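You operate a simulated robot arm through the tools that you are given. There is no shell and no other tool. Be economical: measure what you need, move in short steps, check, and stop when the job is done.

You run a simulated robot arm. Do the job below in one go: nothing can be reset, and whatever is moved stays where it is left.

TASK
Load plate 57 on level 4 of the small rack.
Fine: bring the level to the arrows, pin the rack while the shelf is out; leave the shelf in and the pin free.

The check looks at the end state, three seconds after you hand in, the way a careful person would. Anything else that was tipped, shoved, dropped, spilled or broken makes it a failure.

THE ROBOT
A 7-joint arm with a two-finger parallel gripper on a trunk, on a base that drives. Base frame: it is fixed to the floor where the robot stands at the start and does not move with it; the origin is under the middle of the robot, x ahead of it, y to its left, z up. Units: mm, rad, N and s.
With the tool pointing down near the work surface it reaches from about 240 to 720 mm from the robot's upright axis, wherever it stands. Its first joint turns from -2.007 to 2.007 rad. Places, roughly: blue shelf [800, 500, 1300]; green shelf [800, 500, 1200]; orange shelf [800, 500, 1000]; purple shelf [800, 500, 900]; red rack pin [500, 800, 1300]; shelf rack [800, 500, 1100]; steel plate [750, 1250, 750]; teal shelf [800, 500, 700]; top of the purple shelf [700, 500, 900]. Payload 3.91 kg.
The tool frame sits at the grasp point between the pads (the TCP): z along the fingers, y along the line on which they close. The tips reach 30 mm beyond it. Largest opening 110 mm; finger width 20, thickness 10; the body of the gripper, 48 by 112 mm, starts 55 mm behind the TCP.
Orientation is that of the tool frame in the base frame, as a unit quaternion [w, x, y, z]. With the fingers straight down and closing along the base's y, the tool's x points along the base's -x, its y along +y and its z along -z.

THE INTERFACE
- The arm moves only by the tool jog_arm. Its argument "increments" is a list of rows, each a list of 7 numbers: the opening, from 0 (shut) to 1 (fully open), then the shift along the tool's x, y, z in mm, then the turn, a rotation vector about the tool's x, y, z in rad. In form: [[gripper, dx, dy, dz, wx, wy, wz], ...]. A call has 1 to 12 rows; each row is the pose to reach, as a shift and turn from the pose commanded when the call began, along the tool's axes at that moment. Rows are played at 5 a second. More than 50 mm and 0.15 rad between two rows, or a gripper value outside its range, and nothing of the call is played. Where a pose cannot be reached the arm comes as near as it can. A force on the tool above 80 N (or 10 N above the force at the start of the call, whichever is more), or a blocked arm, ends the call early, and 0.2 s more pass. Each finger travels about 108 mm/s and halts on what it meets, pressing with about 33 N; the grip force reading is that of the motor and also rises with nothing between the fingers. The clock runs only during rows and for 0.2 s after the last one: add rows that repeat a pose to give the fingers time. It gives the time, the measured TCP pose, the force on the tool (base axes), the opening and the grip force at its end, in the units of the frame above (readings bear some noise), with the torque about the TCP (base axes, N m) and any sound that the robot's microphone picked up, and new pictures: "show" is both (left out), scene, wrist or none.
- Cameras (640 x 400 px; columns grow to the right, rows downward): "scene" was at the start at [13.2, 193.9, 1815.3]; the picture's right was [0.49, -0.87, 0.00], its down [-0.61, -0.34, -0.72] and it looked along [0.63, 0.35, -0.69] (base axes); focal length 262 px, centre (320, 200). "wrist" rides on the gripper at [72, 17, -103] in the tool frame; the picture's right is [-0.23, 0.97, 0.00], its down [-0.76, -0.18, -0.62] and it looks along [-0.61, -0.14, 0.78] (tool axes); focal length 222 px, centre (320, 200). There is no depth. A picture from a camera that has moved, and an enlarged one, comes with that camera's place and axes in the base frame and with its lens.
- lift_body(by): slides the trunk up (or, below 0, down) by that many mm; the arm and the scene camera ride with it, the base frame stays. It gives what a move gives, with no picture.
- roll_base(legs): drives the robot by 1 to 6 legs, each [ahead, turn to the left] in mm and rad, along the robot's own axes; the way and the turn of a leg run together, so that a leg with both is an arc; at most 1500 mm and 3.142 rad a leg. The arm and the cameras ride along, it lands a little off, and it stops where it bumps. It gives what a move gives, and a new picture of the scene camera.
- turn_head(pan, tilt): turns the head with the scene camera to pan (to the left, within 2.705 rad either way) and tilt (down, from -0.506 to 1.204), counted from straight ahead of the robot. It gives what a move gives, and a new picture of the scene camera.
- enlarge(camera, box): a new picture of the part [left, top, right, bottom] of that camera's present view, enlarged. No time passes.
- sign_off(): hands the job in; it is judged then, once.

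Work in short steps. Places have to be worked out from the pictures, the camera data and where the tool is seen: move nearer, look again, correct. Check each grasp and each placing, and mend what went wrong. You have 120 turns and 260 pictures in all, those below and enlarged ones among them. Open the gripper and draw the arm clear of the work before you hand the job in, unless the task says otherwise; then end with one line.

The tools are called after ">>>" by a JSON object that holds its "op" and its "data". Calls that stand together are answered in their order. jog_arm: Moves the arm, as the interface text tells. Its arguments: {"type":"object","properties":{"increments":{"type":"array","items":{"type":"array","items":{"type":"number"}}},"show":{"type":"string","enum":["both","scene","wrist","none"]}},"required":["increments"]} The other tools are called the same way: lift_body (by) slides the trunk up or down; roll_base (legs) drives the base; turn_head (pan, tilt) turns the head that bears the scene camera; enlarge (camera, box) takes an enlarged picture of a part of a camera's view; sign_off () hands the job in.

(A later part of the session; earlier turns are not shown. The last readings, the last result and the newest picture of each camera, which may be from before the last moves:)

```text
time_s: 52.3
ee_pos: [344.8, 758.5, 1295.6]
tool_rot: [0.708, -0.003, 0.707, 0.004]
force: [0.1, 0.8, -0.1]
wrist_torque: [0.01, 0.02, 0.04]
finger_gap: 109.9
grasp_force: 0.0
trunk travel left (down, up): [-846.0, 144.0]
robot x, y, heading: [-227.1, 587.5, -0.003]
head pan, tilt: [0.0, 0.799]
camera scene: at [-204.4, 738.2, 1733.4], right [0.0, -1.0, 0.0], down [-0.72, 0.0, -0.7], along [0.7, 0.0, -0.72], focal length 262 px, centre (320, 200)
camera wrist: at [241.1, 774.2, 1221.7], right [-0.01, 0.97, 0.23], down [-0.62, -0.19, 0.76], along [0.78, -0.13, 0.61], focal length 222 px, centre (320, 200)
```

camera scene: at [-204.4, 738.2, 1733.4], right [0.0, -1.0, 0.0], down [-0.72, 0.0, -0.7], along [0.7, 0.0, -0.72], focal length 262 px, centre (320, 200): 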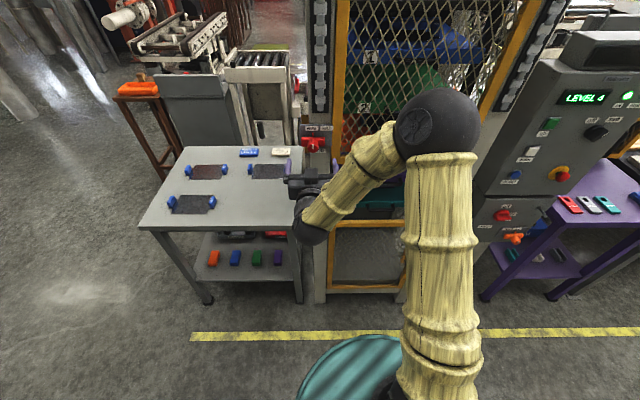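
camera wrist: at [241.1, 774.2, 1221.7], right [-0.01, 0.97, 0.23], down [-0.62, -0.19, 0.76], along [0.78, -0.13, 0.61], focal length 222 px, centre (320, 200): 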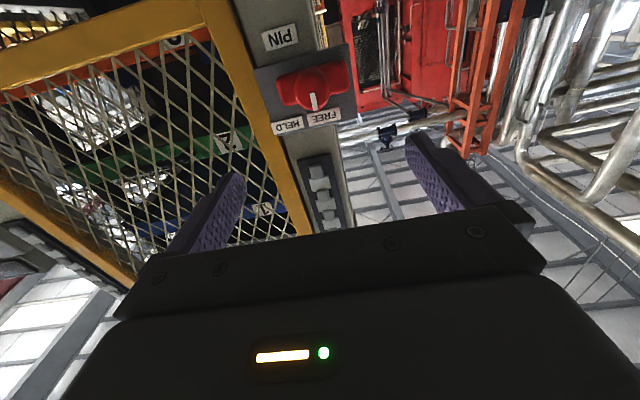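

Tool is level; handle seen at about [457,759,1278]. Now roll −90° so the fingers straddle it above and below.

>>> {"op": "jog_arm", "data": {"increments": [[1, 2, 0, 0, 0, 0, -0.145], [1, 4, 0, 0, 0, 0, -0.29], [1, 6, 0, 0, 0, 0, -0.435], [1, 8, 0, 0, 0, 0, -0.58], [1, 10, 0, 0, 0, 0, -0.725], [1, 12, 0, 0, 0, 0, -0.87], [1, 14, 0, 0, 0, 0, -1.015], [1, 16, 0, 0, 0, 0, -1.16], [1, 17, 0, 0, 0, 0, -1.305], [1, 17, 0, 0, 0, 0, -1.44], [1, 17, 0, 0, 0, 0, -1.57], [1, 17, 0, 0, 0, 0, -1.57]], "show": "wrist"}}

>>> {"op": "enlarge", "data": {"camera": "wrist", "box": [220, 0, 460, 160]}}

```text
time_s: 54.9
ee_pos: [343.1, 757.4, 1277.6]
tool_rot: [0.503, -0.502, 0.497, -0.498]
force: [-0.3, 0.2, -0.5]
wrist_torque: [0.02, -0.01, -0.01]
finger_gap: 109.9
grasp_force: 0.1
trunk travel left (down, up): [-846.0, 144.0]
robot x, y, heading: [-223.7, 584.8, 0.002]
head pan, tilt: [0.0, 0.799]
camera wrist: at [242.0, 684.7, 1261.0], right [0.0, 0.23, -0.97], down [-0.63, 0.76, 0.18], along [0.78, 0.61, 0.14], focal length 222 px, centre (320, 200)
```

wrist: 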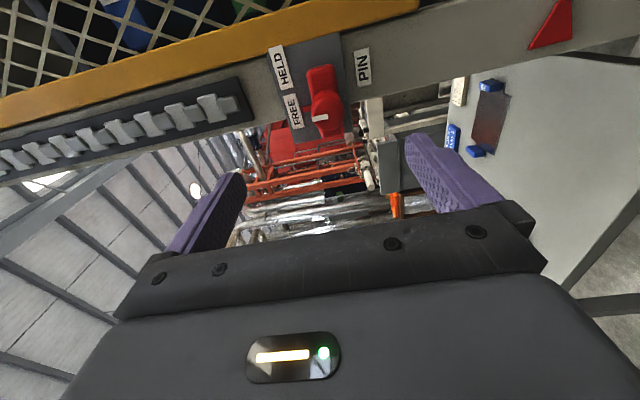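

```text
2.50 times, centred on (340, 80) of wrist
camera zoom: at [242.0, 684.7, 1261.0], right [0.0, 0.23, -0.97], down [-0.63, 0.76, 0.18], along [0.78, 0.61, 0.14], focal length 555 px, centre (270, 500)
```

zoom: 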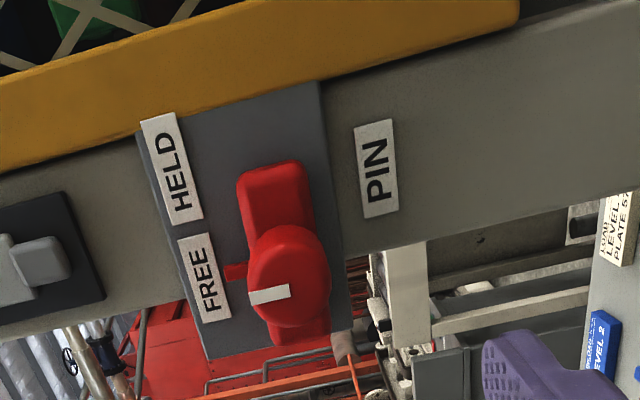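

Handle axis is at y≈756, z≈1277, in line with the tool. I advance 105 mm and close on the barrel.

>>> {"op": "jog_arm", "data": {"increments": [[1, 0, 0, 35, 0, 0, 0], [1, 0, 0, 70, 0, 0, 0], [1, 0, 0, 90, 0, 0, 0], [1, 0, 0, 103, 0, 0, 0], [0.3, 0, 0, 103, 0, 0, 0], [0, 0, 0, 103, 0, 0, 0], [0, 0, 0, 103, 0, 0, 0], [0, 0, 0, 103, 0, 0, 0]], "show": "both"}}

>>> {"op": "enlarge", "data": {"camera": "wrist", "box": [220, 40, 460, 200]}}

```text
time_s: 56.7
ee_pos: [447.7, 760.3, 1271.2]
tool_rot: [-0.496, 0.509, -0.502, 0.493]
force: [-13.8, -2.6, -40.2]
wrist_torque: [0.21, 1.11, -0.2]
finger_gap: 32.4
grasp_force: 45.2
trunk travel left (down, up): [-846.0, 144.0]
robot x, y, heading: [-226.6, 584.5, -0.002]
head pan, tilt: [0.0, 0.799]
camera scene: at [-200.5, 739.6, 1732.8], right [0.0, -1.0, 0.0], down [-0.72, 0.0, -0.7], along [0.7, 0.0, -0.72], focal length 262 px, centre (320, 200)
camera wrist: at [345.4, 687.7, 1255.6], right [-0.02, 0.22, -0.97], down [-0.63, 0.76, 0.19], along [0.78, 0.61, 0.12], focal length 222 px, centre (320, 200)
```

scene: 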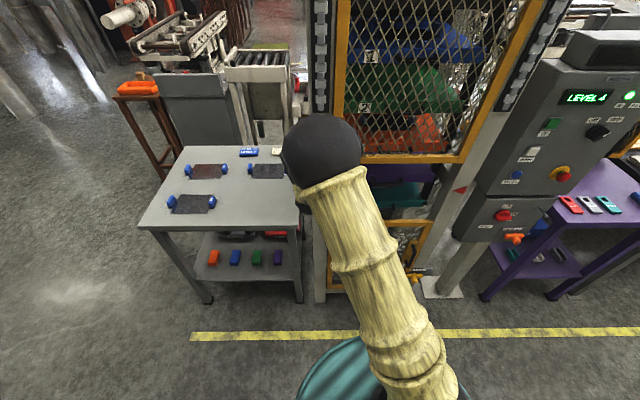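
wrist: 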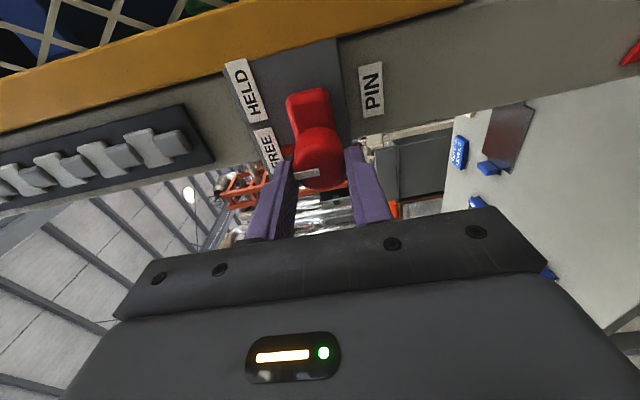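

```text
2.50 times, centred on (340, 120) of wrist
camera zoom: at [345.4, 687.7, 1255.6], right [-0.02, 0.22, -0.97], down [-0.63, 0.76, 0.19], along [0.78, 0.61, 0.12], focal length 555 px, centre (270, 400)
```

zoom: 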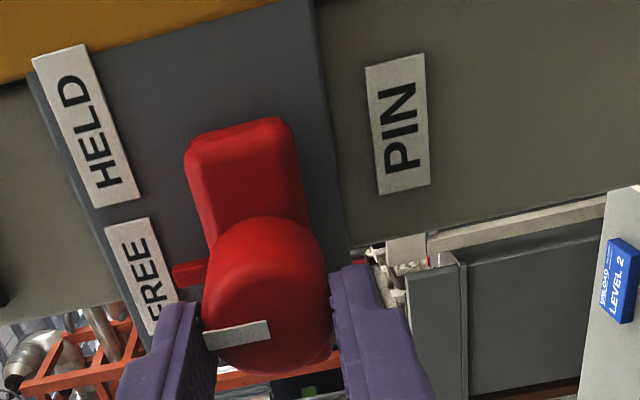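

The barrel is gripped (32 mm). I relieve the offset (handle sits ~7 mm lower) and try a first part of a clockwise turn.

>>> {"op": "jog_arm", "data": {"increments": [[0, 0, 7, 0, 0, 0, 0], [0, 0, 7, 0, 0, 0, 0.1], [0, 0, 7, 0, 0, 0, 0.2], [0, 0, 7, 0, 0, 0, 0.3], [0, 0, 7, 0, 0, 0, 0.4], [0, 0, 7, 0, 0, 0, 0.4]], "show": "wrist"}}

>>> {"op": "enlarge", "data": {"camera": "wrist", "box": [220, 40, 460, 200]}}

```text
time_s: 58.1
ee_pos: [447.8, 759.8, 1271.1]
tool_rot: [0.592, -0.394, 0.587, -0.387]
force: [-2.3, 1.5, -12.6]
wrist_torque: [0.17, 0.34, 0.35]
finger_gap: 32.3
grasp_force: 45.2
trunk travel left (down, up): [-846.0, 144.0]
robot x, y, heading: [-224.5, 586.1, -0.002]
head pan, tilt: [0.0, 0.799]
camera wrist: at [345.9, 699.4, 1226.7], right [-0.01, 0.59, -0.81], down [-0.63, 0.62, 0.46], along [0.78, 0.51, 0.37], focal length 222 px, centre (320, 200)
```

wrist: 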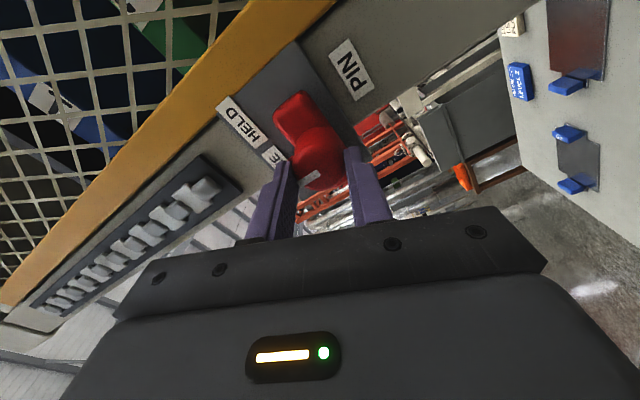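

```text
2.50 times, centred on (340, 120) of wrist
camera zoom: at [345.9, 699.4, 1226.7], right [-0.01, 0.59, -0.81], down [-0.63, 0.62, 0.46], along [0.78, 0.51, 0.37], focal length 555 px, centre (270, 400)
```

zoom: 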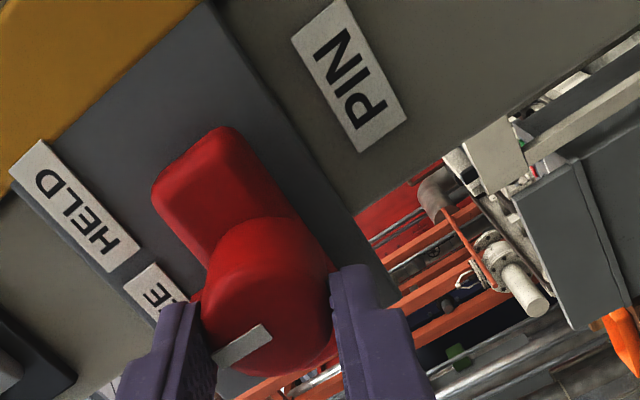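

The grip slipped: mark and wings kept their attitude to the plate. I test whether the handle slides sideways toward HELD with a small gentle −y push while gripped.

>>> {"op": "jog_arm", "data": {"increments": [[0, 5, -2, 0, 0, 0, 0], [0, 9, -4, 0, 0, 0, 0], [0, 14, -6, 0, 0, 0, 0], [0, 14, -6, 0, 0, 0, 0]], "show": "wrist"}}

```text
time_s: 59.1
ee_pos: [448.2, 744.0, 1271.9]
tool_rot: [0.591, -0.394, 0.587, -0.388]
force: [0.0, 1.6, -8.4]
wrist_torque: [0.16, -0.22, 0.97]
finger_gap: 32.1
grasp_force: 45.1
trunk travel left (down, up): [-846.0, 144.0]
robot x, y, heading: [-222.7, 583.9, -0.001]
head pan, tilt: [0.0, 0.799]
camera wrist: at [346.0, 683.1, 1227.0], right [-0.01, 0.59, -0.81], down [-0.63, 0.63, 0.46], along [0.78, 0.51, 0.37], focal length 222 px, centre (320, 200)
```

wrist: 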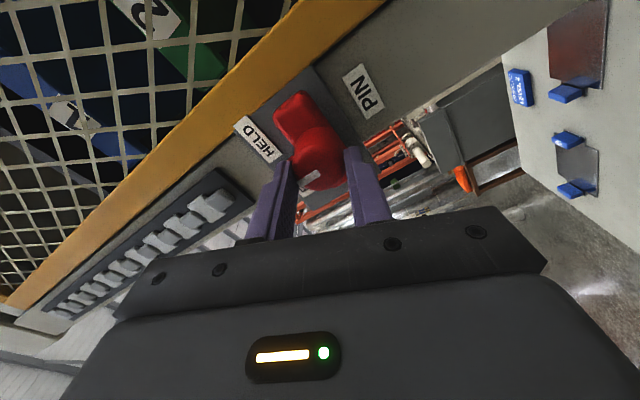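

The handle slid with the gripper at almost no force: it's a slide. I continue toward HELD.

>>> {"op": "jog_arm", "data": {"increments": [[0, 9, -4, 0, 0, 0, 0], [0, 18, -8, 0, 0, 0, 0], [0, 28, -12, 0, 0, 0, 0], [0, 37, -16, 0, 0, 0, 0], [0, 46, -20, 0, 0, 0, 0]], "show": "wrist"}}

>>> {"op": "enlarge", "data": {"camera": "wrist", "box": [200, 40, 440, 200]}}

```text
time_s: 60.3
ee_pos: [446.5, 711.7, 1267.5]
tool_rot: [0.593, -0.403, 0.584, -0.38]
force: [-3.6, 42.7, -14.6]
wrist_torque: [0.22, 0.23, 1.11]
finger_gap: 32.6
grasp_force: 44.8
trunk travel left (down, up): [-846.0, 144.0]
robot x, y, heading: [-227.6, 585.6, -0.003]
head pan, tilt: [0.0, 0.799]
camera wrist: at [346.7, 647.2, 1224.5], right [-0.02, 0.58, -0.81], down [-0.64, 0.61, 0.46], along [0.77, 0.53, 0.36], focal length 222 px, centre (320, 200)
```

wrist: 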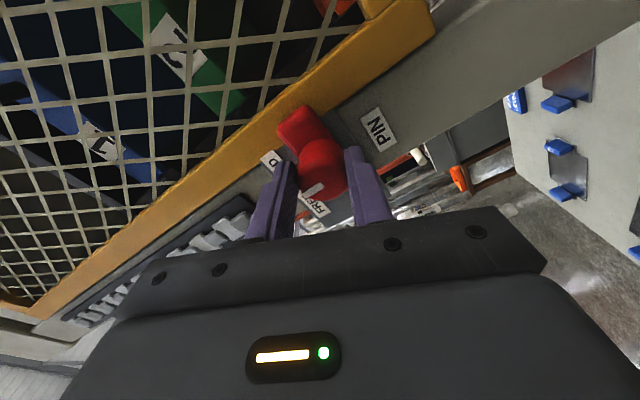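

```text
2.50 times, centred on (320, 120) of wrist
camera zoom: at [346.7, 647.2, 1224.5], right [-0.02, 0.58, -0.81], down [-0.64, 0.61, 0.46], along [0.77, 0.53, 0.36], focal length 555 px, centre (320, 400)
```

zoom: 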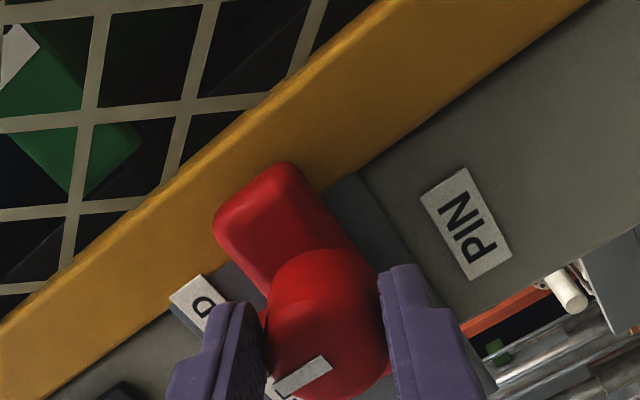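

It hit the stop at ≈46 mm travel (HELD). Release, retreat and check.

>>> {"op": "jog_arm", "data": {"increments": [[0, 40, -18, 0, 0, 0, 0], [0.6, 40, -18, 0, 0, 0, 0], [1, 40, -18, 0, 0, 0, 0], [1, 40, -18, -40, 0, 0, 0], [1, 40, -18, -80, 0, 0, 0], [1, 40, -18, -110, 0, 0, 0]], "show": "both"}}

>>> {"op": "enlarge", "data": {"camera": "scene", "box": [270, 100, 480, 240]}}

```text
time_s: 61.7
ee_pos: [336.4, 652.4, 1274.1]
tool_rot: [0.592, -0.393, 0.587, -0.389]
force: [0.4, -0.7, 0.5]
wrist_torque: [0.0, 0.01, -0.03]
finger_gap: 109.9
grasp_force: 0.0
trunk travel left (down, up): [-846.0, 144.0]
robot x, y, heading: [-229.4, 586.9, -0.002]
head pan, tilt: [0.0, 0.799]
camera scene: at [-204.1, 740.0, 1733.2], right [0.0, -1.0, 0.0], down [-0.72, 0.0, -0.7], along [0.7, 0.0, -0.72], focal length 262 px, centre (320, 200)
camera wrist: at [234.3, 590.8, 1230.2], right [-0.01, 0.59, -0.81], down [-0.63, 0.63, 0.46], along [0.78, 0.51, 0.37], focal length 222 px, centre (320, 200)
```

scene: 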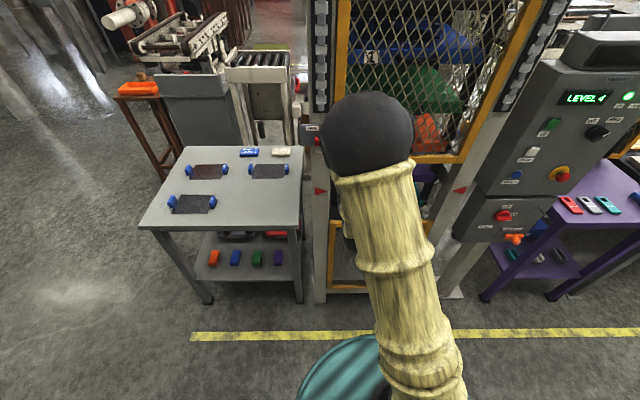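
wrist: 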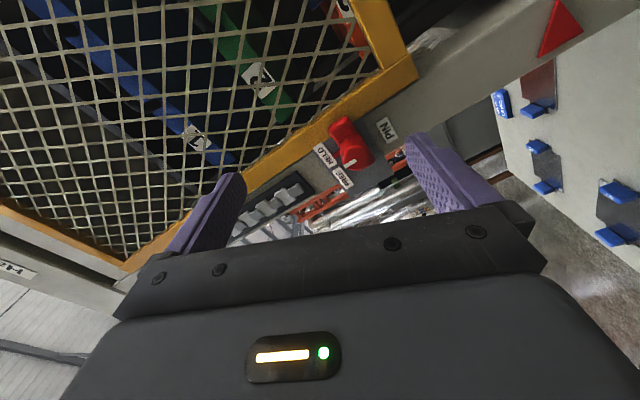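

```text
2.86 times, centred on (375, 170) of scene
camera zoom: at [-204.1, 740.0, 1733.2], right [0.0, -1.0, 0.0], down [-0.72, 0.0, -0.7], along [0.7, 0.0, -0.72], focal length 750 px, centre (163, 286)
```

zoom: 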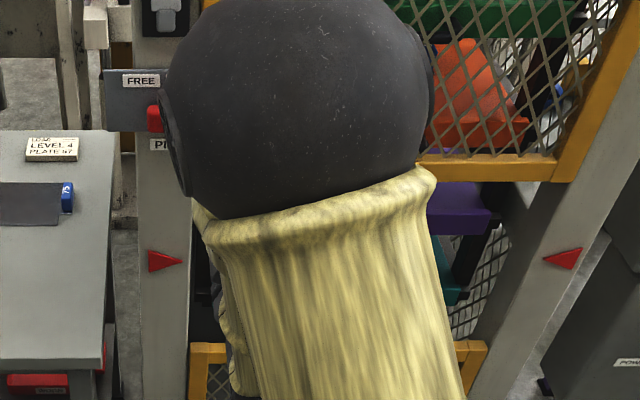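

The pin is under HELD. Now the shelf: lower the trunk and centre the tool on the purple handle (≈[570,487,1047]) with fingers closing vertically.

>>> {"op": "lift_body", "data": {"by": -220}}

>>> {"op": "jog_arm", "data": {"increments": [[1, 38, -16, 0, 0, 0, -0.1], [1, 76, -32, 0, 0, 0, -0.2], [1, 114, -48, 0, 0, 0, -0.3], [1, 152, -64, 0, 0, 0, -0.4], [1, 152, -64, 0, 0, 0, -0.4]], "show": "both"}}

>>> {"op": "enlarge", "data": {"camera": "scene", "box": [270, 80, 480, 220]}}

```text
time_s: 64.1
ee_pos: [336.4, 650.0, 1053.8]
tool_rot: [0.591, -0.393, 0.588, -0.388]
force: [0.3, -0.3, 0.3]
wrist_torque: [0.02, -0.01, 0.01]
finger_gap: 109.9
grasp_force: 0.0
trunk travel left (down, up): [-626.0, 364.0]
robot x, y, heading: [-224.8, 585.1, -0.004]
head pan, tilt: [0.0, 0.799]
```

```text
time_s: 65.3
ee_pos: [338.7, 485.7, 1052.9]
tool_rot: [0.503, -0.503, 0.497, -0.497]
force: [0.5, -0.5, 0.0]
wrist_torque: [-0.03, 0.02, 0.03]
finger_gap: 109.8
grasp_force: 0.2
trunk travel left (down, up): [-626.0, 364.0]
robot x, y, heading: [-227.3, 587.2, 0.005]
head pan, tilt: [0.0, 0.799]
camera scene: at [-202.9, 738.8, 1513.3], right [0.0, -1.0, 0.0], down [-0.72, 0.0, -0.7], along [0.7, 0.0, -0.72], focal length 262 px, centre (320, 200)
camera wrist: at [237.9, 411.9, 1035.6], right [0.0, 0.23, -0.97], down [-0.63, 0.76, 0.18], along [0.78, 0.61, 0.14], focal length 222 px, centre (320, 200)
```

scene: 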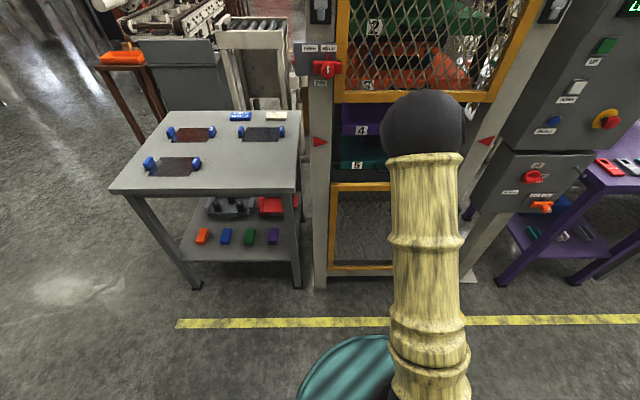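
wrist: 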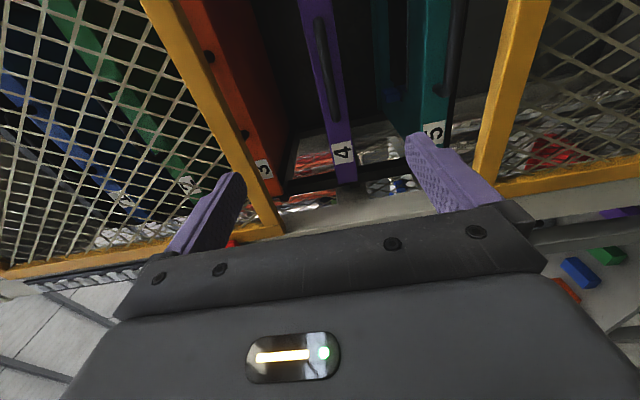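

```text
2.86 times, centred on (375, 150) of scene
camera zoom: at [-202.9, 738.8, 1513.3], right [0.0, -1.0, 0.0], down [-0.72, 0.0, -0.7], along [0.7, 0.0, -0.72], focal length 750 px, centre (163, 343)
```

zoom: 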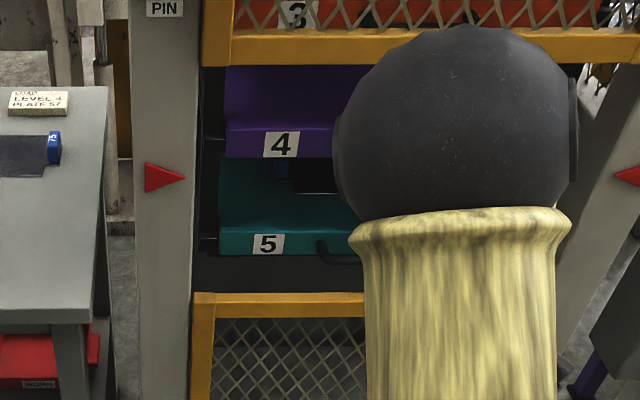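

Purple front face is at x≈591, handle around y≈465, z≈1034, level with the arrows (z≈1030). Align, narrow the fingers, and drive in 120 mm.

>>> {"op": "jog_arm", "data": {"increments": [[0.5, 10, 10, 0, 0, 0, 0], [0.4, 18, 19, 0, 0, 0, 0], [0.4, 18, 19, 0, 0, 0, 0]], "show": "none"}}

>>> {"op": "roll_base", "data": {"legs": [[120, 0]]}}

>>> {"op": "enlarge", "data": {"camera": "wrist", "box": [160, 0, 480, 220]}}

```text
time_s: 66.1
ee_pos: [340.3, 466.3, 1035.5]
tool_rot: [0.503, -0.502, 0.498, -0.497]
force: [0.1, -0.4, -0.3]
wrist_torque: [0.0, 0.01, 0.01]
finger_gap: 43.9
grasp_force: 0.0
trunk travel left (down, up): [-626.0, 364.0]
robot x, y, heading: [-226.8, 586.9, -0.001]
head pan, tilt: [0.0, 0.799]
```

```text
time_s: 67.3
ee_pos: [462.3, 466.9, 1036.1]
tool_rot: [0.503, -0.502, 0.497, -0.497]
force: [0.7, 0.1, 0.6]
wrist_torque: [0.01, -0.03, -0.01]
finger_gap: 43.7
grasp_force: 0.0
trunk travel left (down, up): [-626.0, 364.0]
robot x, y, heading: [-105.2, 587.7, 0.001]
head pan, tilt: [0.0, 0.799]
camera scene: at [-81.0, 738.5, 1513.3], right [0.0, -1.0, 0.0], down [-0.72, 0.0, -0.7], along [0.7, 0.0, -0.72], focal length 262 px, centre (320, 200)
```

scene: 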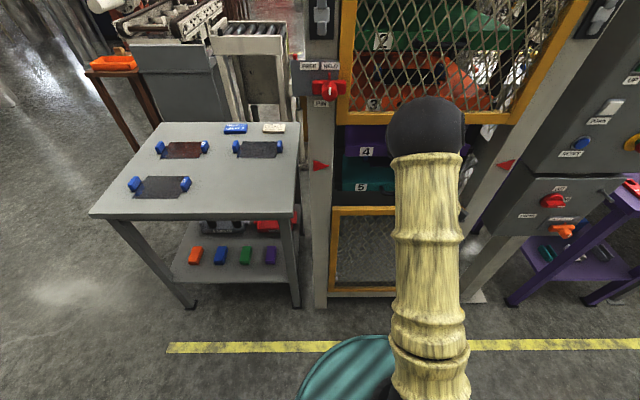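

```text
1.82 times, centred on (320, 110) of wrist
camera zoom: at [360.4, 393.6, 1017.4], right [0.0, 0.23, -0.97], down [-0.63, 0.75, 0.18], along [0.78, 0.61, 0.14], focal length 404 px, centre (320, 364)
```

zoom: 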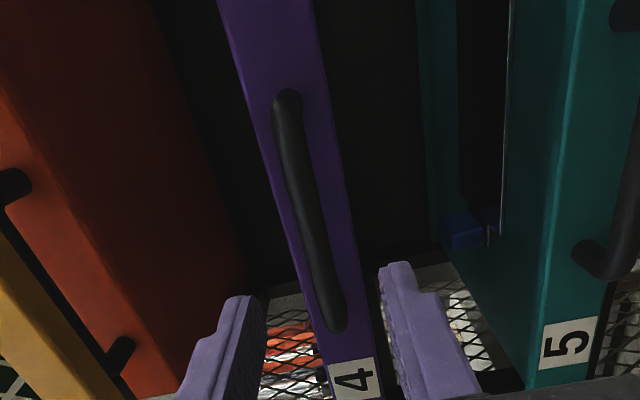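

Handle centred at y≈466, z≈1036, aligned with the tool. Advance 78 mm and close.

>>> {"op": "jog_arm", "data": {"increments": [[0.4, 0, 0, 30, 0, 0, 0], [0.4, 0, 0, 60, 0, 0, 0], [0.4, 0, 0, 78, 0, 0, 0], [0.2, 0, 0, 78, 0, 0, 0], [0, 0, 0, 78, 0, 0, 0], [0, 0, 0, 78, 0, 0, 0]], "show": "wrist"}}

```text
time_s: 68.7
ee_pos: [539.5, 467.7, 1037.5]
tool_rot: [0.504, -0.501, 0.496, -0.499]
force: [2.8, -0.1, 20.6]
wrist_torque: [0.02, -0.33, 0.22]
finger_gap: 13.7
grasp_force: 45.2
trunk travel left (down, up): [-626.0, 364.0]
robot x, y, heading: [-106.1, 584.3, 0.001]
head pan, tilt: [0.0, 0.799]
camera wrist: at [437.2, 394.7, 1019.5], right [0.0, 0.23, -0.97], down [-0.63, 0.75, 0.17], along [0.77, 0.62, 0.15], focal length 222 px, centre (320, 200)
```

wrist: 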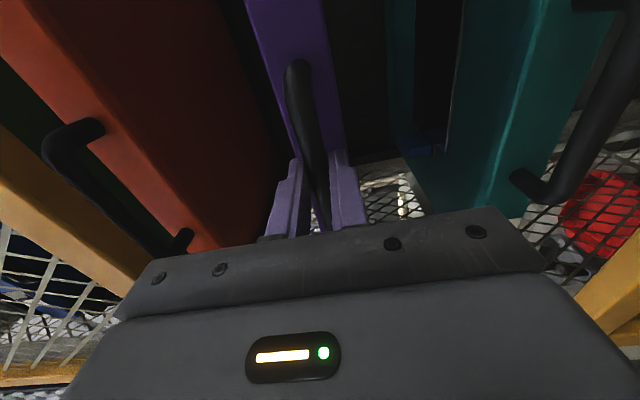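

The bar is held (13.7 mm). I pull the shelf by driving straight back 150 mm as a first step.

>>> {"op": "roll_base", "data": {"legs": [[-150, 0]]}}

>>> {"op": "enlarge", "data": {"camera": "wrist", "box": [0, 0, 640, 400]}}

```text
time_s: 70.1
ee_pos: [388.2, 467.8, 1037.2]
tool_rot: [0.504, -0.5, 0.496, -0.5]
force: [-1.0, -4.0, 32.5]
wrist_torque: [-0.04, -0.32, 0.33]
finger_gap: 13.5
grasp_force: 44.8
trunk travel left (down, up): [-626.0, 364.0]
robot x, y, heading: [-249.5, 584.5, -0.001]
head pan, tilt: [0.0, 0.799]
camera scene: at [-233.2, 738.7, 1513.5], right [0.0, -1.0, 0.0], down [-0.71, 0.0, -0.7], along [0.7, 0.0, -0.71], focal length 262 px, centre (320, 200)
```

scene: 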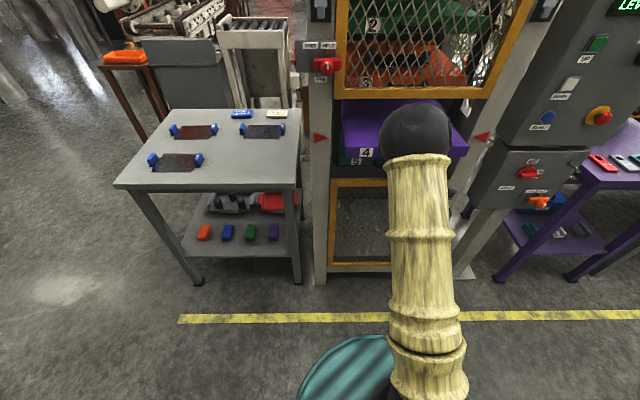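

```text
1.00 times, centred on (320, 200) of wrist
camera zoom: at [287.0, 393.7, 1019.5], right [0.01, 0.23, -0.97], down [-0.63, 0.76, 0.17], along [0.78, 0.61, 0.15], focal length 222 px, centre (320, 200)
```

zoom: 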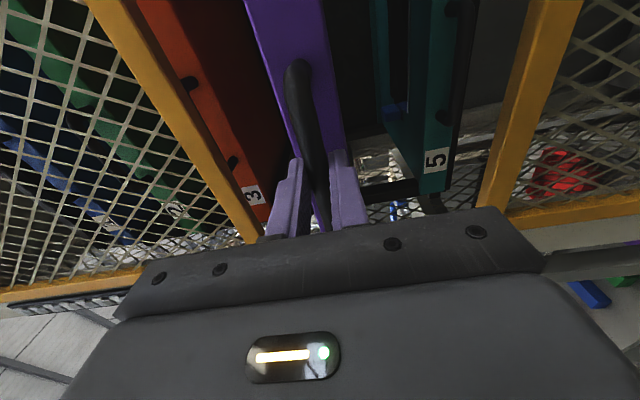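

The shelf follows with little force. Pull another 130.

>>> {"op": "roll_base", "data": {"legs": [[-130, 0]]}}

>>> {"op": "enlarge", "data": {"camera": "scene", "box": [290, 80, 500, 220]}}

```text
time_s: 71.4
ee_pos: [258.5, 465.5, 1036.7]
tool_rot: [0.504, -0.499, 0.497, -0.5]
force: [-0.8, -9.0, 20.6]
wrist_torque: [-0.06, -0.15, -0.22]
finger_gap: 13.6
grasp_force: 44.5
trunk travel left (down, up): [-626.0, 364.0]
robot x, y, heading: [-383.8, 582.0, -0.001]
head pan, tilt: [0.0, 0.799]
camera scene: at [-363.3, 737.4, 1513.6], right [0.0, -1.0, 0.0], down [-0.72, 0.0, -0.7], along [0.7, 0.0, -0.72], focal length 262 px, centre (320, 200)
```

scene: 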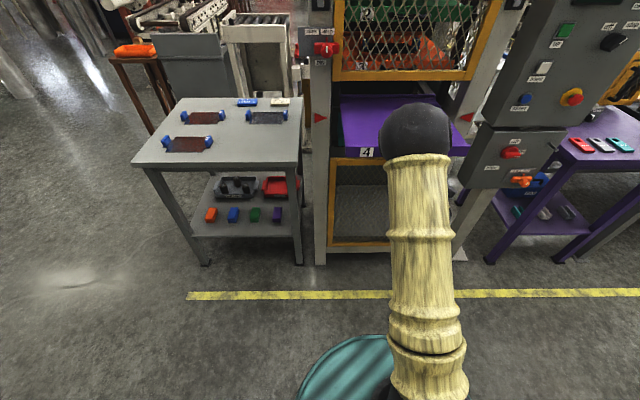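

```text
2.86 times, centred on (395, 150) of scene
camera zoom: at [-363.3, 737.4, 1513.6], right [0.0, -1.0, 0.0], down [-0.72, 0.0, -0.7], along [0.7, 0.0, -0.72], focal length 750 px, centre (106, 343)
```

zoom: 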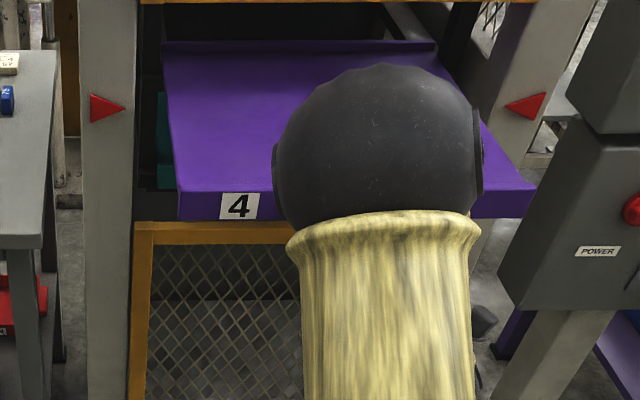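

The shelf is out ~280 mm with its flat top and rear lip visible – enough. Release the handle and back away, then look.

>>> {"op": "jog_arm", "data": {"increments": [[0.2, 0, 0, 0, 0, 0, 0], [0.4, 0, 0, 0, 0, 0, 0], [0.4, 0, 0, 0, 0, 0, 0]], "show": "none"}}

>>> {"op": "roll_base", "data": {"legs": [[-130, 0]]}}

>>> {"op": "enlarge", "data": {"camera": "scene", "box": [290, 60, 500, 200]}}

```text
time_s: 72.2
ee_pos: [259.8, 466.8, 1036.1]
tool_rot: [0.503, -0.501, 0.496, -0.5]
force: [-0.9, 0.1, -0.7]
wrist_torque: [-0.01, 0.04, -0.01]
finger_gap: 44.0
grasp_force: 0.0
trunk travel left (down, up): [-626.0, 364.0]
robot x, y, heading: [-383.2, 585.6, 0.001]
head pan, tilt: [0.0, 0.799]
```

```text
time_s: 73.5
ee_pos: [129.2, 467.4, 1036.4]
tool_rot: [0.505, -0.5, 0.496, -0.499]
force: [-0.6, 0.4, -0.4]
wrist_torque: [0.0, 0.04, -0.01]
finger_gap: 44.2
grasp_force: 0.0
trunk travel left (down, up): [-626.0, 364.0]
robot x, y, heading: [-515.4, 582.9, -0.0]
head pan, tilt: [0.0, 0.799]
camera scene: at [-493.0, 738.4, 1513.4], right [0.0, -1.0, 0.0], down [-0.72, 0.0, -0.7], along [0.7, 0.0, -0.72], focal length 262 px, centre (320, 200)
```

scene: 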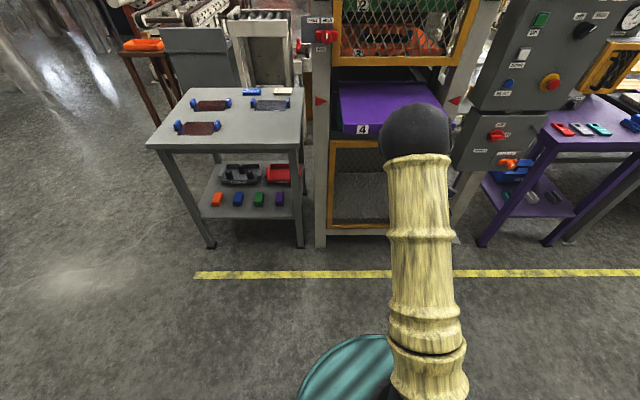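

```text
2.86 times, centred on (395, 130) of scene
camera zoom: at [-493.0, 738.4, 1513.4], right [0.0, -1.0, 0.0], down [-0.72, 0.0, -0.7], along [0.7, 0.0, -0.72], focal length 750 px, centre (106, 400)
```

zoom: 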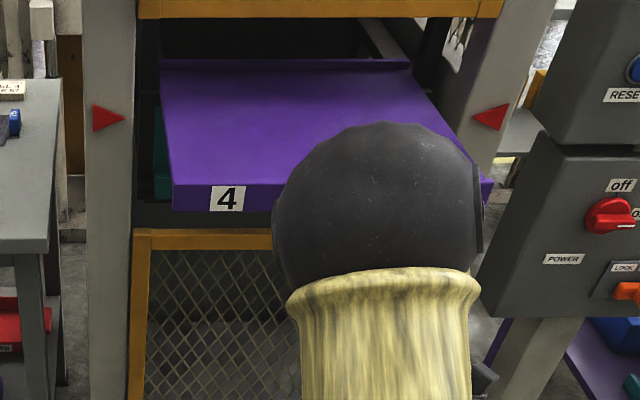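

The shelf stays out. I turn the tool to point down while in the open aisle.

>>> {"op": "jog_arm", "data": {"increments": [[0.6, -18, -3, -7, -0.08, 0.08, 0.08], [0.8, -36, -6, -14, -0.16, 0.16, 0.16], [0.8, -54, -9, -21, -0.24, 0.24, 0.24], [0.8, -72, -12, -28, -0.32, 0.32, 0.32], [0.8, -90, -15, -35, -0.4, 0.4, 0.4], [0.8, -108, -18, -42, -0.48, 0.48, 0.48], [0.8, -126, -20, -49, -0.56, 0.56, 0.56], [0.8, -140, -20, -54, -0.64, 0.64, 0.64]], "show": "none"}}

>>> {"op": "jog_arm", "data": {"increments": [[0.6, 0, 0, 0, -0.08, 0.08, 0.08], [0.6, 0, 0, 0, -0.16, 0.16, 0.16], [0.6, 0, 0, 0, -0.24, 0.24, 0.24], [0.6, 0, 0, 0, -0.32, 0.32, 0.32], [0.6, 0, 0, 0, -0.4, 0.4, 0.4], [0.6, 0, 0, 0, -0.48, 0.48, 0.48], [0.6, 0, 0, 0, -0.569, 0.569, 0.569], [0.6, 0, 0, 0, -0.569, 0.569, 0.569]], "show": "none"}}

>>> {"op": "roll_base", "data": {"legs": [[0, 1.57], [617, 0], [0, -1.57], [500, 0]]}}

>>> {"op": "enlarge", "data": {"camera": "wrist", "box": [0, 0, 640, 400]}}

```text
time_s: 75.2
ee_pos: [74.2, 606.2, 1057.9]
tool_rot: [0.277, -0.276, 0.879, -0.273]
force: [0.0, -0.3, 0.5]
wrist_torque: [0.02, -0.03, -0.01]
finger_gap: 87.8
grasp_force: 0.0
trunk travel left (down, up): [-626.0, 364.0]
robot x, y, heading: [-516.5, 585.2, -0.001]
head pan, tilt: [0.0, 0.799]
```

```text
refused: row 7 steps farther than a row can; nothing moved
```

```text
time_s: 89.0
ee_pos: [574.8, 1222.1, 1056.1]
tool_rot: [0.277, -0.273, 0.88, -0.274]
force: [0.3, 0.5, -1.0]
wrist_torque: [-0.01, 0.0, -0.02]
finger_gap: 88.1
grasp_force: 0.1
trunk travel left (down, up): [-626.0, 364.0]
robot x, y, heading: [-14.4, 1205.1, -0.005]
head pan, tilt: [0.0, 0.799]
camera scene: at [9.6, 1358.6, 1513.3], right [0.0, -1.0, 0.0], down [-0.72, 0.0, -0.7], along [0.7, 0.0, -0.72], focal length 262 px, centre (320, 200)
```

scene: 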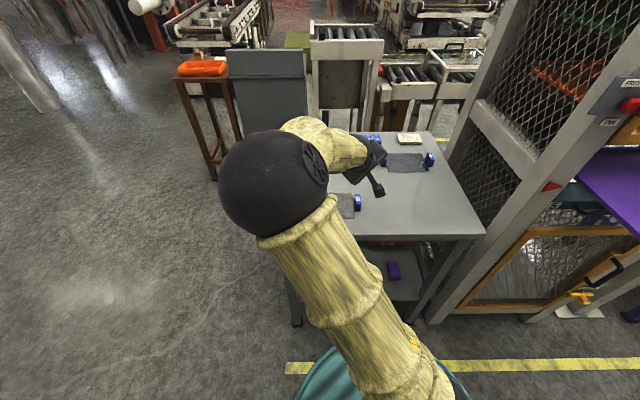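

```text
1.00 times, centred on (320, 200) of wrist
camera zoom: at [454.3, 1222.3, 1093.4], right [-0.16, 0.83, -0.54], down [0.19, 0.56, 0.8], along [0.97, 0.03, -0.25], focal length 222 px, centre (320, 200)
```

zoom: 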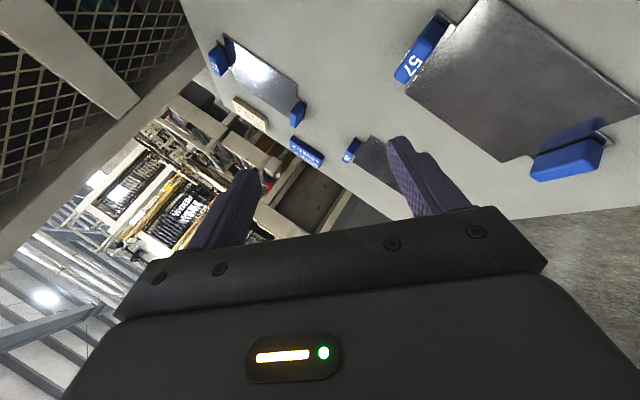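

The second half of the turn was refused; there is room here (z≈1056), so I finish it now.

>>> {"op": "jog_arm", "data": {"increments": [[0.6, 0, 0, 0, -0.08, 0.08, 0.08], [0.6, 0, 0, 0, -0.16, 0.16, 0.16], [0.6, 0, 0, 0, -0.24, 0.24, 0.24], [0.6, 0, 0, 0, -0.32, 0.32, 0.32], [0.6, 0, 0, 0, -0.4, 0.4, 0.4], [0.6, 0, 0, 0, -0.48, 0.48, 0.48], [0.6, 0, 0, 0, -0.535, 0.535, 0.535], [0.6, 0, 0, 0, -0.569, 0.569, 0.569], [0.6, 0, 0, 0, -0.569, 0.569, 0.569]], "show": "both"}}

>>> {"op": "enlarge", "data": {"camera": "wrist", "box": [220, 60, 480, 220]}}

>>> {"op": "enlarge", "data": {"camera": "scene", "box": [260, 120, 460, 260]}}

```text
time_s: 91.0
ee_pos: [575.8, 1222.4, 1056.9]
tool_rot: [0.003, 0.0, 1.0, 0.0]
force: [0.9, -0.8, -0.5]
wrist_torque: [0.0, 0.0, -0.03]
finger_gap: 66.0
grasp_force: 0.0
trunk travel left (down, up): [-626.0, 364.0]
robot x, y, heading: [-18.1, 1205.8, -0.007]
head pan, tilt: [0.0, 0.799]
camera scene: at [9.1, 1358.6, 1513.3], right [0.0, -1.0, 0.0], down [-0.72, 0.0, -0.7], along [0.7, 0.0, -0.72], focal length 262 px, centre (320, 200)
camera wrist: at [503.0, 1239.2, 1159.7], right [0.23, 0.97, 0.0], down [0.76, -0.18, 0.63], along [0.61, -0.14, -0.78], focal length 222 px, centre (320, 200)
```

scene: 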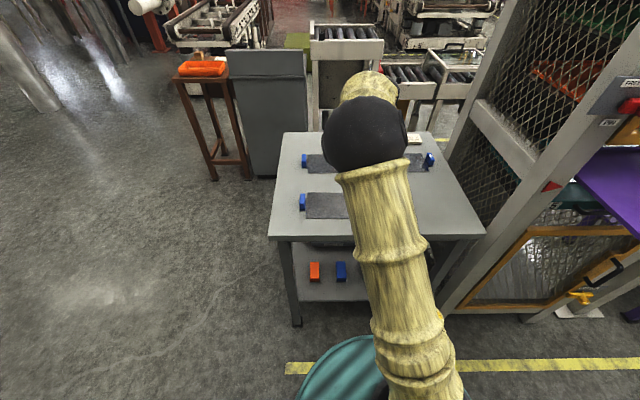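
wrist: 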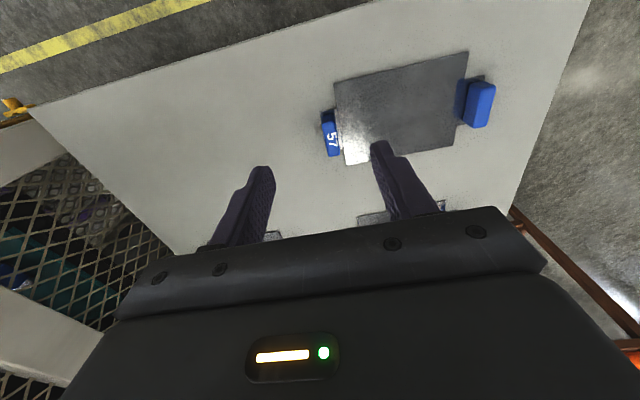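

```text
2.46 times, centred on (350, 140) of wrist
camera zoom: at [503.0, 1239.2, 1159.7], right [0.23, 0.97, 0.0], down [0.76, -0.18, 0.63], along [0.61, -0.14, -0.78], focal length 547 px, centre (246, 348)
```

zoom: 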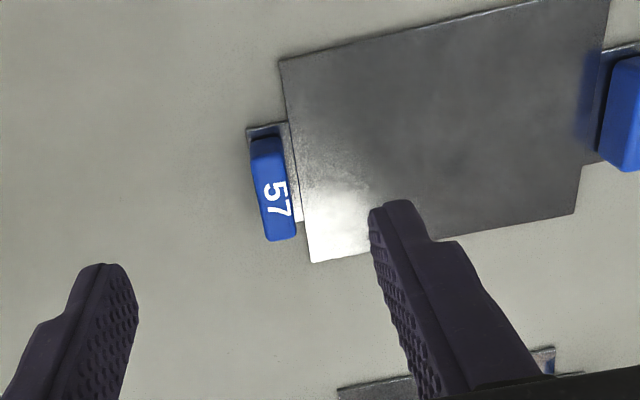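

```text
2.86 times, centred on (360, 190) of scene
camera zoom: at [9.1, 1358.6, 1513.3], right [0.0, -1.0, 0.0], down [-0.72, 0.0, -0.7], along [0.7, 0.0, -0.72], focal length 750 px, centre (206, 229)
```

zoom: 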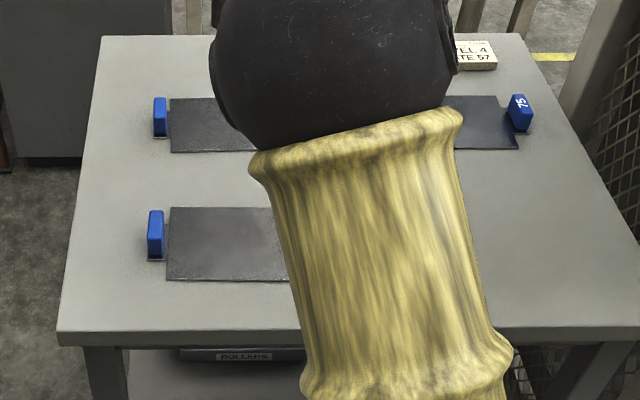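

Lug 57 block is at about [620,1228]. Move over it and descend to a TCP height of 915 first.

>>> {"op": "jog_arm", "data": {"increments": [[0.6, -22, 3, 0, 0, 0, 0], [0.6, -44, 6, 0, 0, 0, 0], [0.6, -44, 6, 40, 0, 0, 0], [0.6, -44, 6, 80, 0, 0, 0], [0.6, -44, 6, 110, 0, 0, 0], [0.6, -44, 6, 137, 0, 0, 0], [0.6, -44, 6, 137, 0, 0, 0]], "show": "wrist"}}

>>> {"op": "enlarge", "data": {"camera": "wrist", "box": [220, 80, 480, 240]}}

```text
time_s: 92.6
ee_pos: [621.0, 1228.9, 921.2]
tool_rot: [0.004, -0.001, 1.0, 0.0]
force: [0.4, -0.2, 0.4]
wrist_torque: [-0.01, -0.02, 0.01]
finger_gap: 65.9
grasp_force: 0.0
trunk travel left (down, up): [-626.0, 364.0]
robot x, y, heading: [-13.4, 1207.0, -0.002]
head pan, tilt: [0.0, 0.799]
camera wrist: at [548.5, 1245.0, 1023.4], right [0.23, 0.97, 0.0], down [0.76, -0.18, 0.63], along [0.61, -0.14, -0.78], focal length 222 px, centre (320, 200)
```

wrist: 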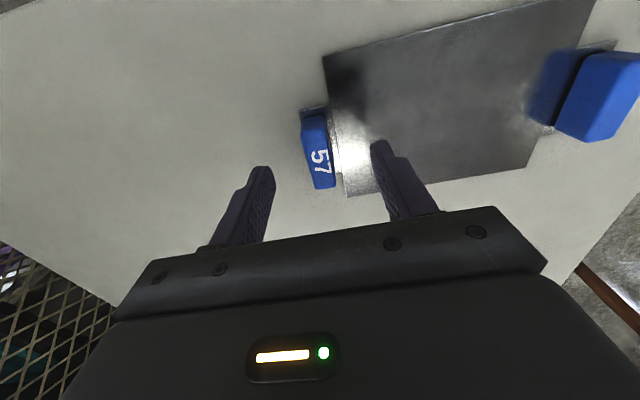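

```text
2.46 times, centred on (350, 160) of wrist
camera zoom: at [548.5, 1245.0, 1023.4], right [0.23, 0.97, 0.0], down [0.76, -0.18, 0.63], along [0.61, -0.14, -0.78], focal length 547 px, centre (246, 298)
```

zoom: 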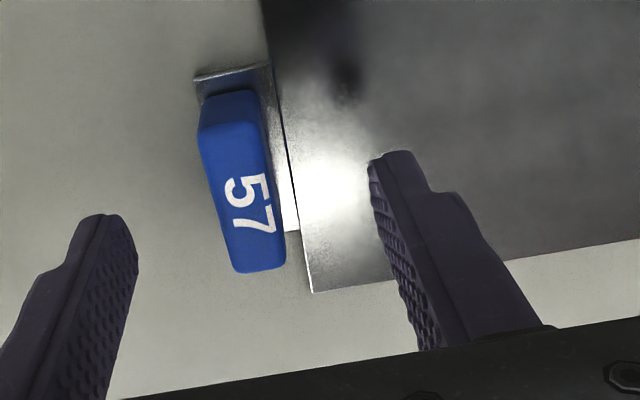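

Aligned within a millimetre or two (block centre ≈ [617,1229]). Descend 27 and close.

>>> {"op": "jog_arm", "data": {"increments": [[0.6, 3, 0, 15, 0, 0, 0], [0.6, 3, 0, 27, 0, 0, 0], [0.3, 3, 0, 27, 0, 0, 0], [0, 3, 0, 27, 0, 0, 0], [0, 3, 0, 27, 0, 0, 0], [0, 3, 0, 27, 0, 0, 0]], "show": "wrist"}}

>>> {"op": "enlarge", "data": {"camera": "wrist", "box": [220, 80, 480, 240]}}

```text
time_s: 94.0
ee_pos: [616.5, 1228.0, 892.9]
tool_rot: [0.003, -0.001, 1.0, 0.0]
force: [0.7, -1.8, 0.3]
wrist_torque: [-0.05, -0.32, -0.34]
finger_gap: 17.7
grasp_force: 32.9
trunk travel left (down, up): [-626.0, 364.0]
robot x, y, heading: [-12.1, 1204.8, -0.005]
head pan, tilt: [0.0, 0.799]
camera wrist: at [544.6, 1244.9, 995.4], right [0.23, 0.97, 0.0], down [0.76, -0.18, 0.63], along [0.61, -0.14, -0.78], focal length 222 px, centre (320, 200)
```

wrist: 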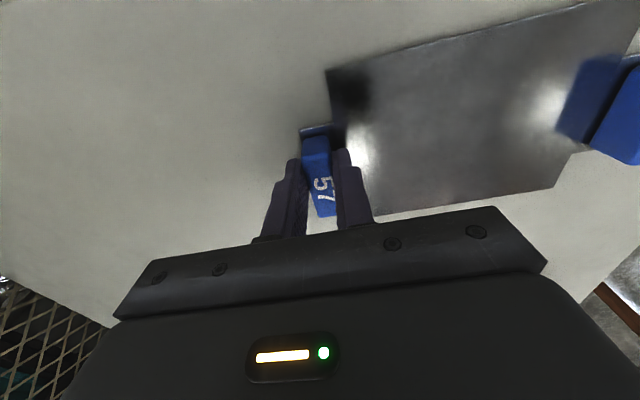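

```text
2.46 times, centred on (350, 160) of wrist
camera zoom: at [544.6, 1244.9, 995.4], right [0.23, 0.97, 0.0], down [0.76, -0.18, 0.63], along [0.61, -0.14, -0.78], focal length 547 px, centre (246, 298)
```

zoom: 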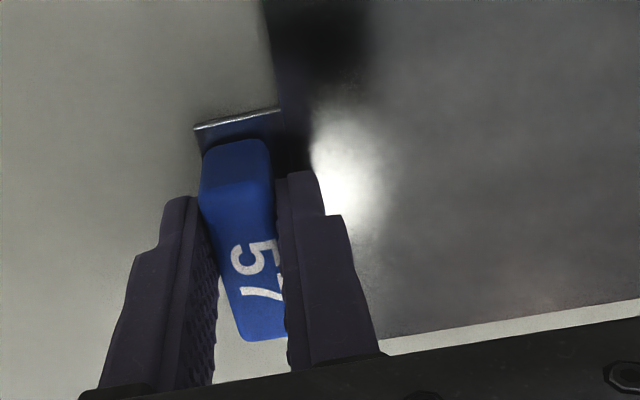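

Firm on the lug (17.7 mm). Lift a little and see how the plate hangs.

>>> {"op": "jog_arm", "data": {"increments": [[0, 0, 0, -8, 0, 0, 0], [0, 0, 0, -20, 0, 0, 0], [0, 0, 0, -40, 0, 0, 0], [0, 0, 0, -40, 0, 0, 0]], "show": "both"}}

>>> {"op": "enlarge", "data": {"camera": "scene", "box": [260, 120, 460, 260]}}

```text
time_s: 95.0
ee_pos: [618.2, 1228.5, 933.1]
tool_rot: [0.002, -0.001, 1.0, 0.0]
force: [0.4, 0.1, -6.6]
wrist_torque: [-0.66, 0.05, 0.0]
finger_gap: 17.8
grasp_force: 32.6
trunk travel left (down, up): [-626.0, 364.0]
robot x, y, heading: [-12.4, 1206.7, 0.002]
head pan, tilt: [0.0, 0.799]
camera scene: at [10.1, 1358.7, 1513.2], right [0.0, -1.0, 0.0], down [-0.72, 0.0, -0.7], along [0.7, 0.0, -0.72], focal length 262 px, centre (320, 200)
camera wrist: at [545.4, 1244.9, 1035.6], right [0.23, 0.97, 0.0], down [0.76, -0.18, 0.63], along [0.61, -0.14, -0.78], focal length 222 px, centre (320, 200)
```

scene: 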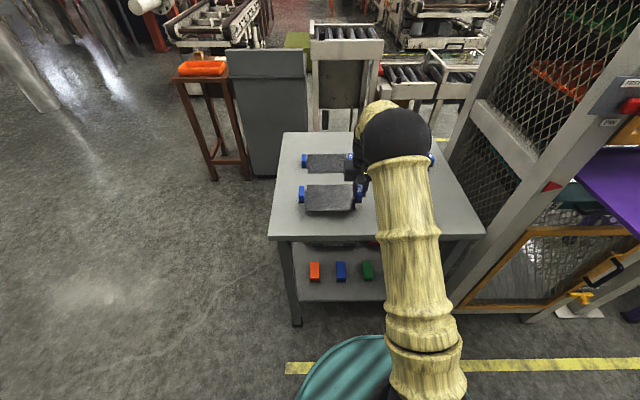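
wrist: 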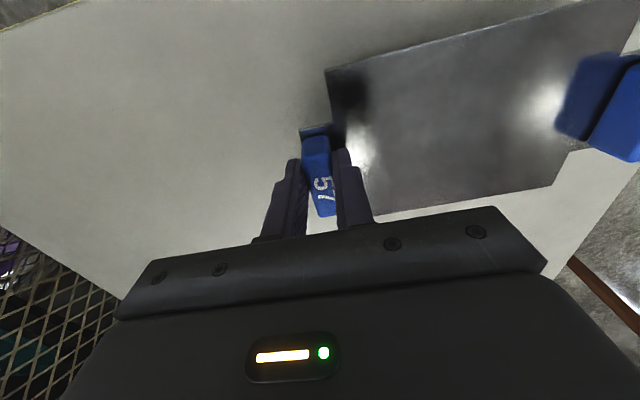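

```text
2.86 times, centred on (360, 190) of scene
camera zoom: at [10.1, 1358.7, 1513.2], right [0.0, -1.0, 0.0], down [-0.72, 0.0, -0.7], along [0.7, 0.0, -0.72], focal length 750 px, centre (206, 229)
```

zoom: 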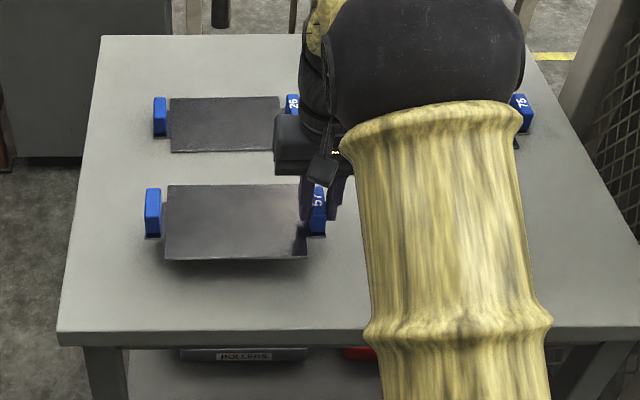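

Plate hangs level, 6.6 N. I raise the trunk 250 mm, then carry it by base to the shelf.

>>> {"op": "lift_body", "data": {"by": 250}}

>>> {"op": "roll_base", "data": {"legs": [[-500, 0]]}}

>>> {"op": "enlarge", "data": {"camera": "wrist", "box": [0, 0, 640, 400]}}

```text
time_s: 97.6
ee_pos: [617.9, 1227.5, 1183.2]
tool_rot: [0.003, -0.001, 1.0, 0.0]
force: [0.6, 0.4, -7.5]
wrist_torque: [-0.69, 0.08, 0.0]
finger_gap: 17.5
grasp_force: 32.6
trunk travel left (down, up): [-876.0, 114.0]
robot x, y, heading: [-11.8, 1201.3, -0.001]
head pan, tilt: [0.0, 0.799]
```

```text
time_s: 100.5
ee_pos: [114.2, 1227.8, 1184.3]
tool_rot: [0.003, 0.003, 1.0, 0.0]
force: [0.2, 0.2, -6.8]
wrist_torque: [-0.69, 0.05, -0.02]
finger_gap: 17.9
grasp_force: 32.8
trunk travel left (down, up): [-876.0, 114.0]
robot x, y, heading: [-517.7, 1209.8, -0.01]
head pan, tilt: [0.0, 0.799]
camera scene: at [-493.4, 1362.3, 1763.3], right [-0.01, -1.0, 0.0], down [-0.72, 0.01, -0.7], along [0.7, -0.01, -0.72], focal length 262 px, centre (320, 200)
```

scene: 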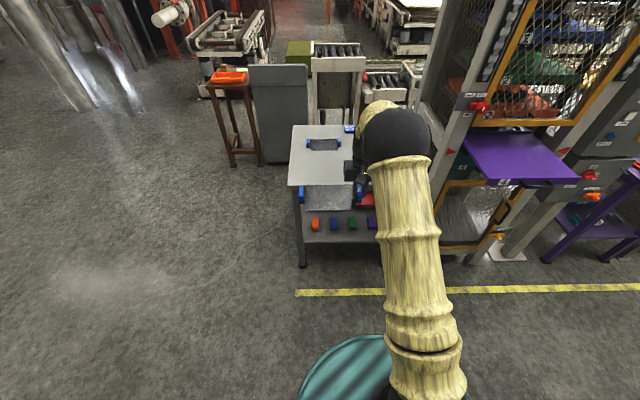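

```text
1.00 times, centred on (320, 200) of wrist
camera zoom: at [41.5, 1244.7, 1285.9], right [0.23, 0.97, 0.0], down [0.76, -0.18, 0.63], along [0.61, -0.14, -0.78], focal length 222 px, centre (320, 200)
```

zoom: 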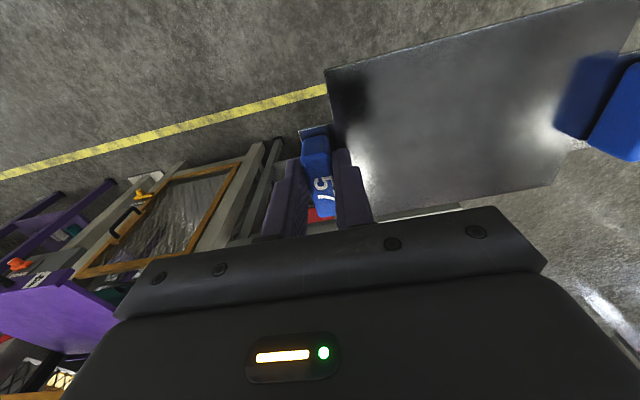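

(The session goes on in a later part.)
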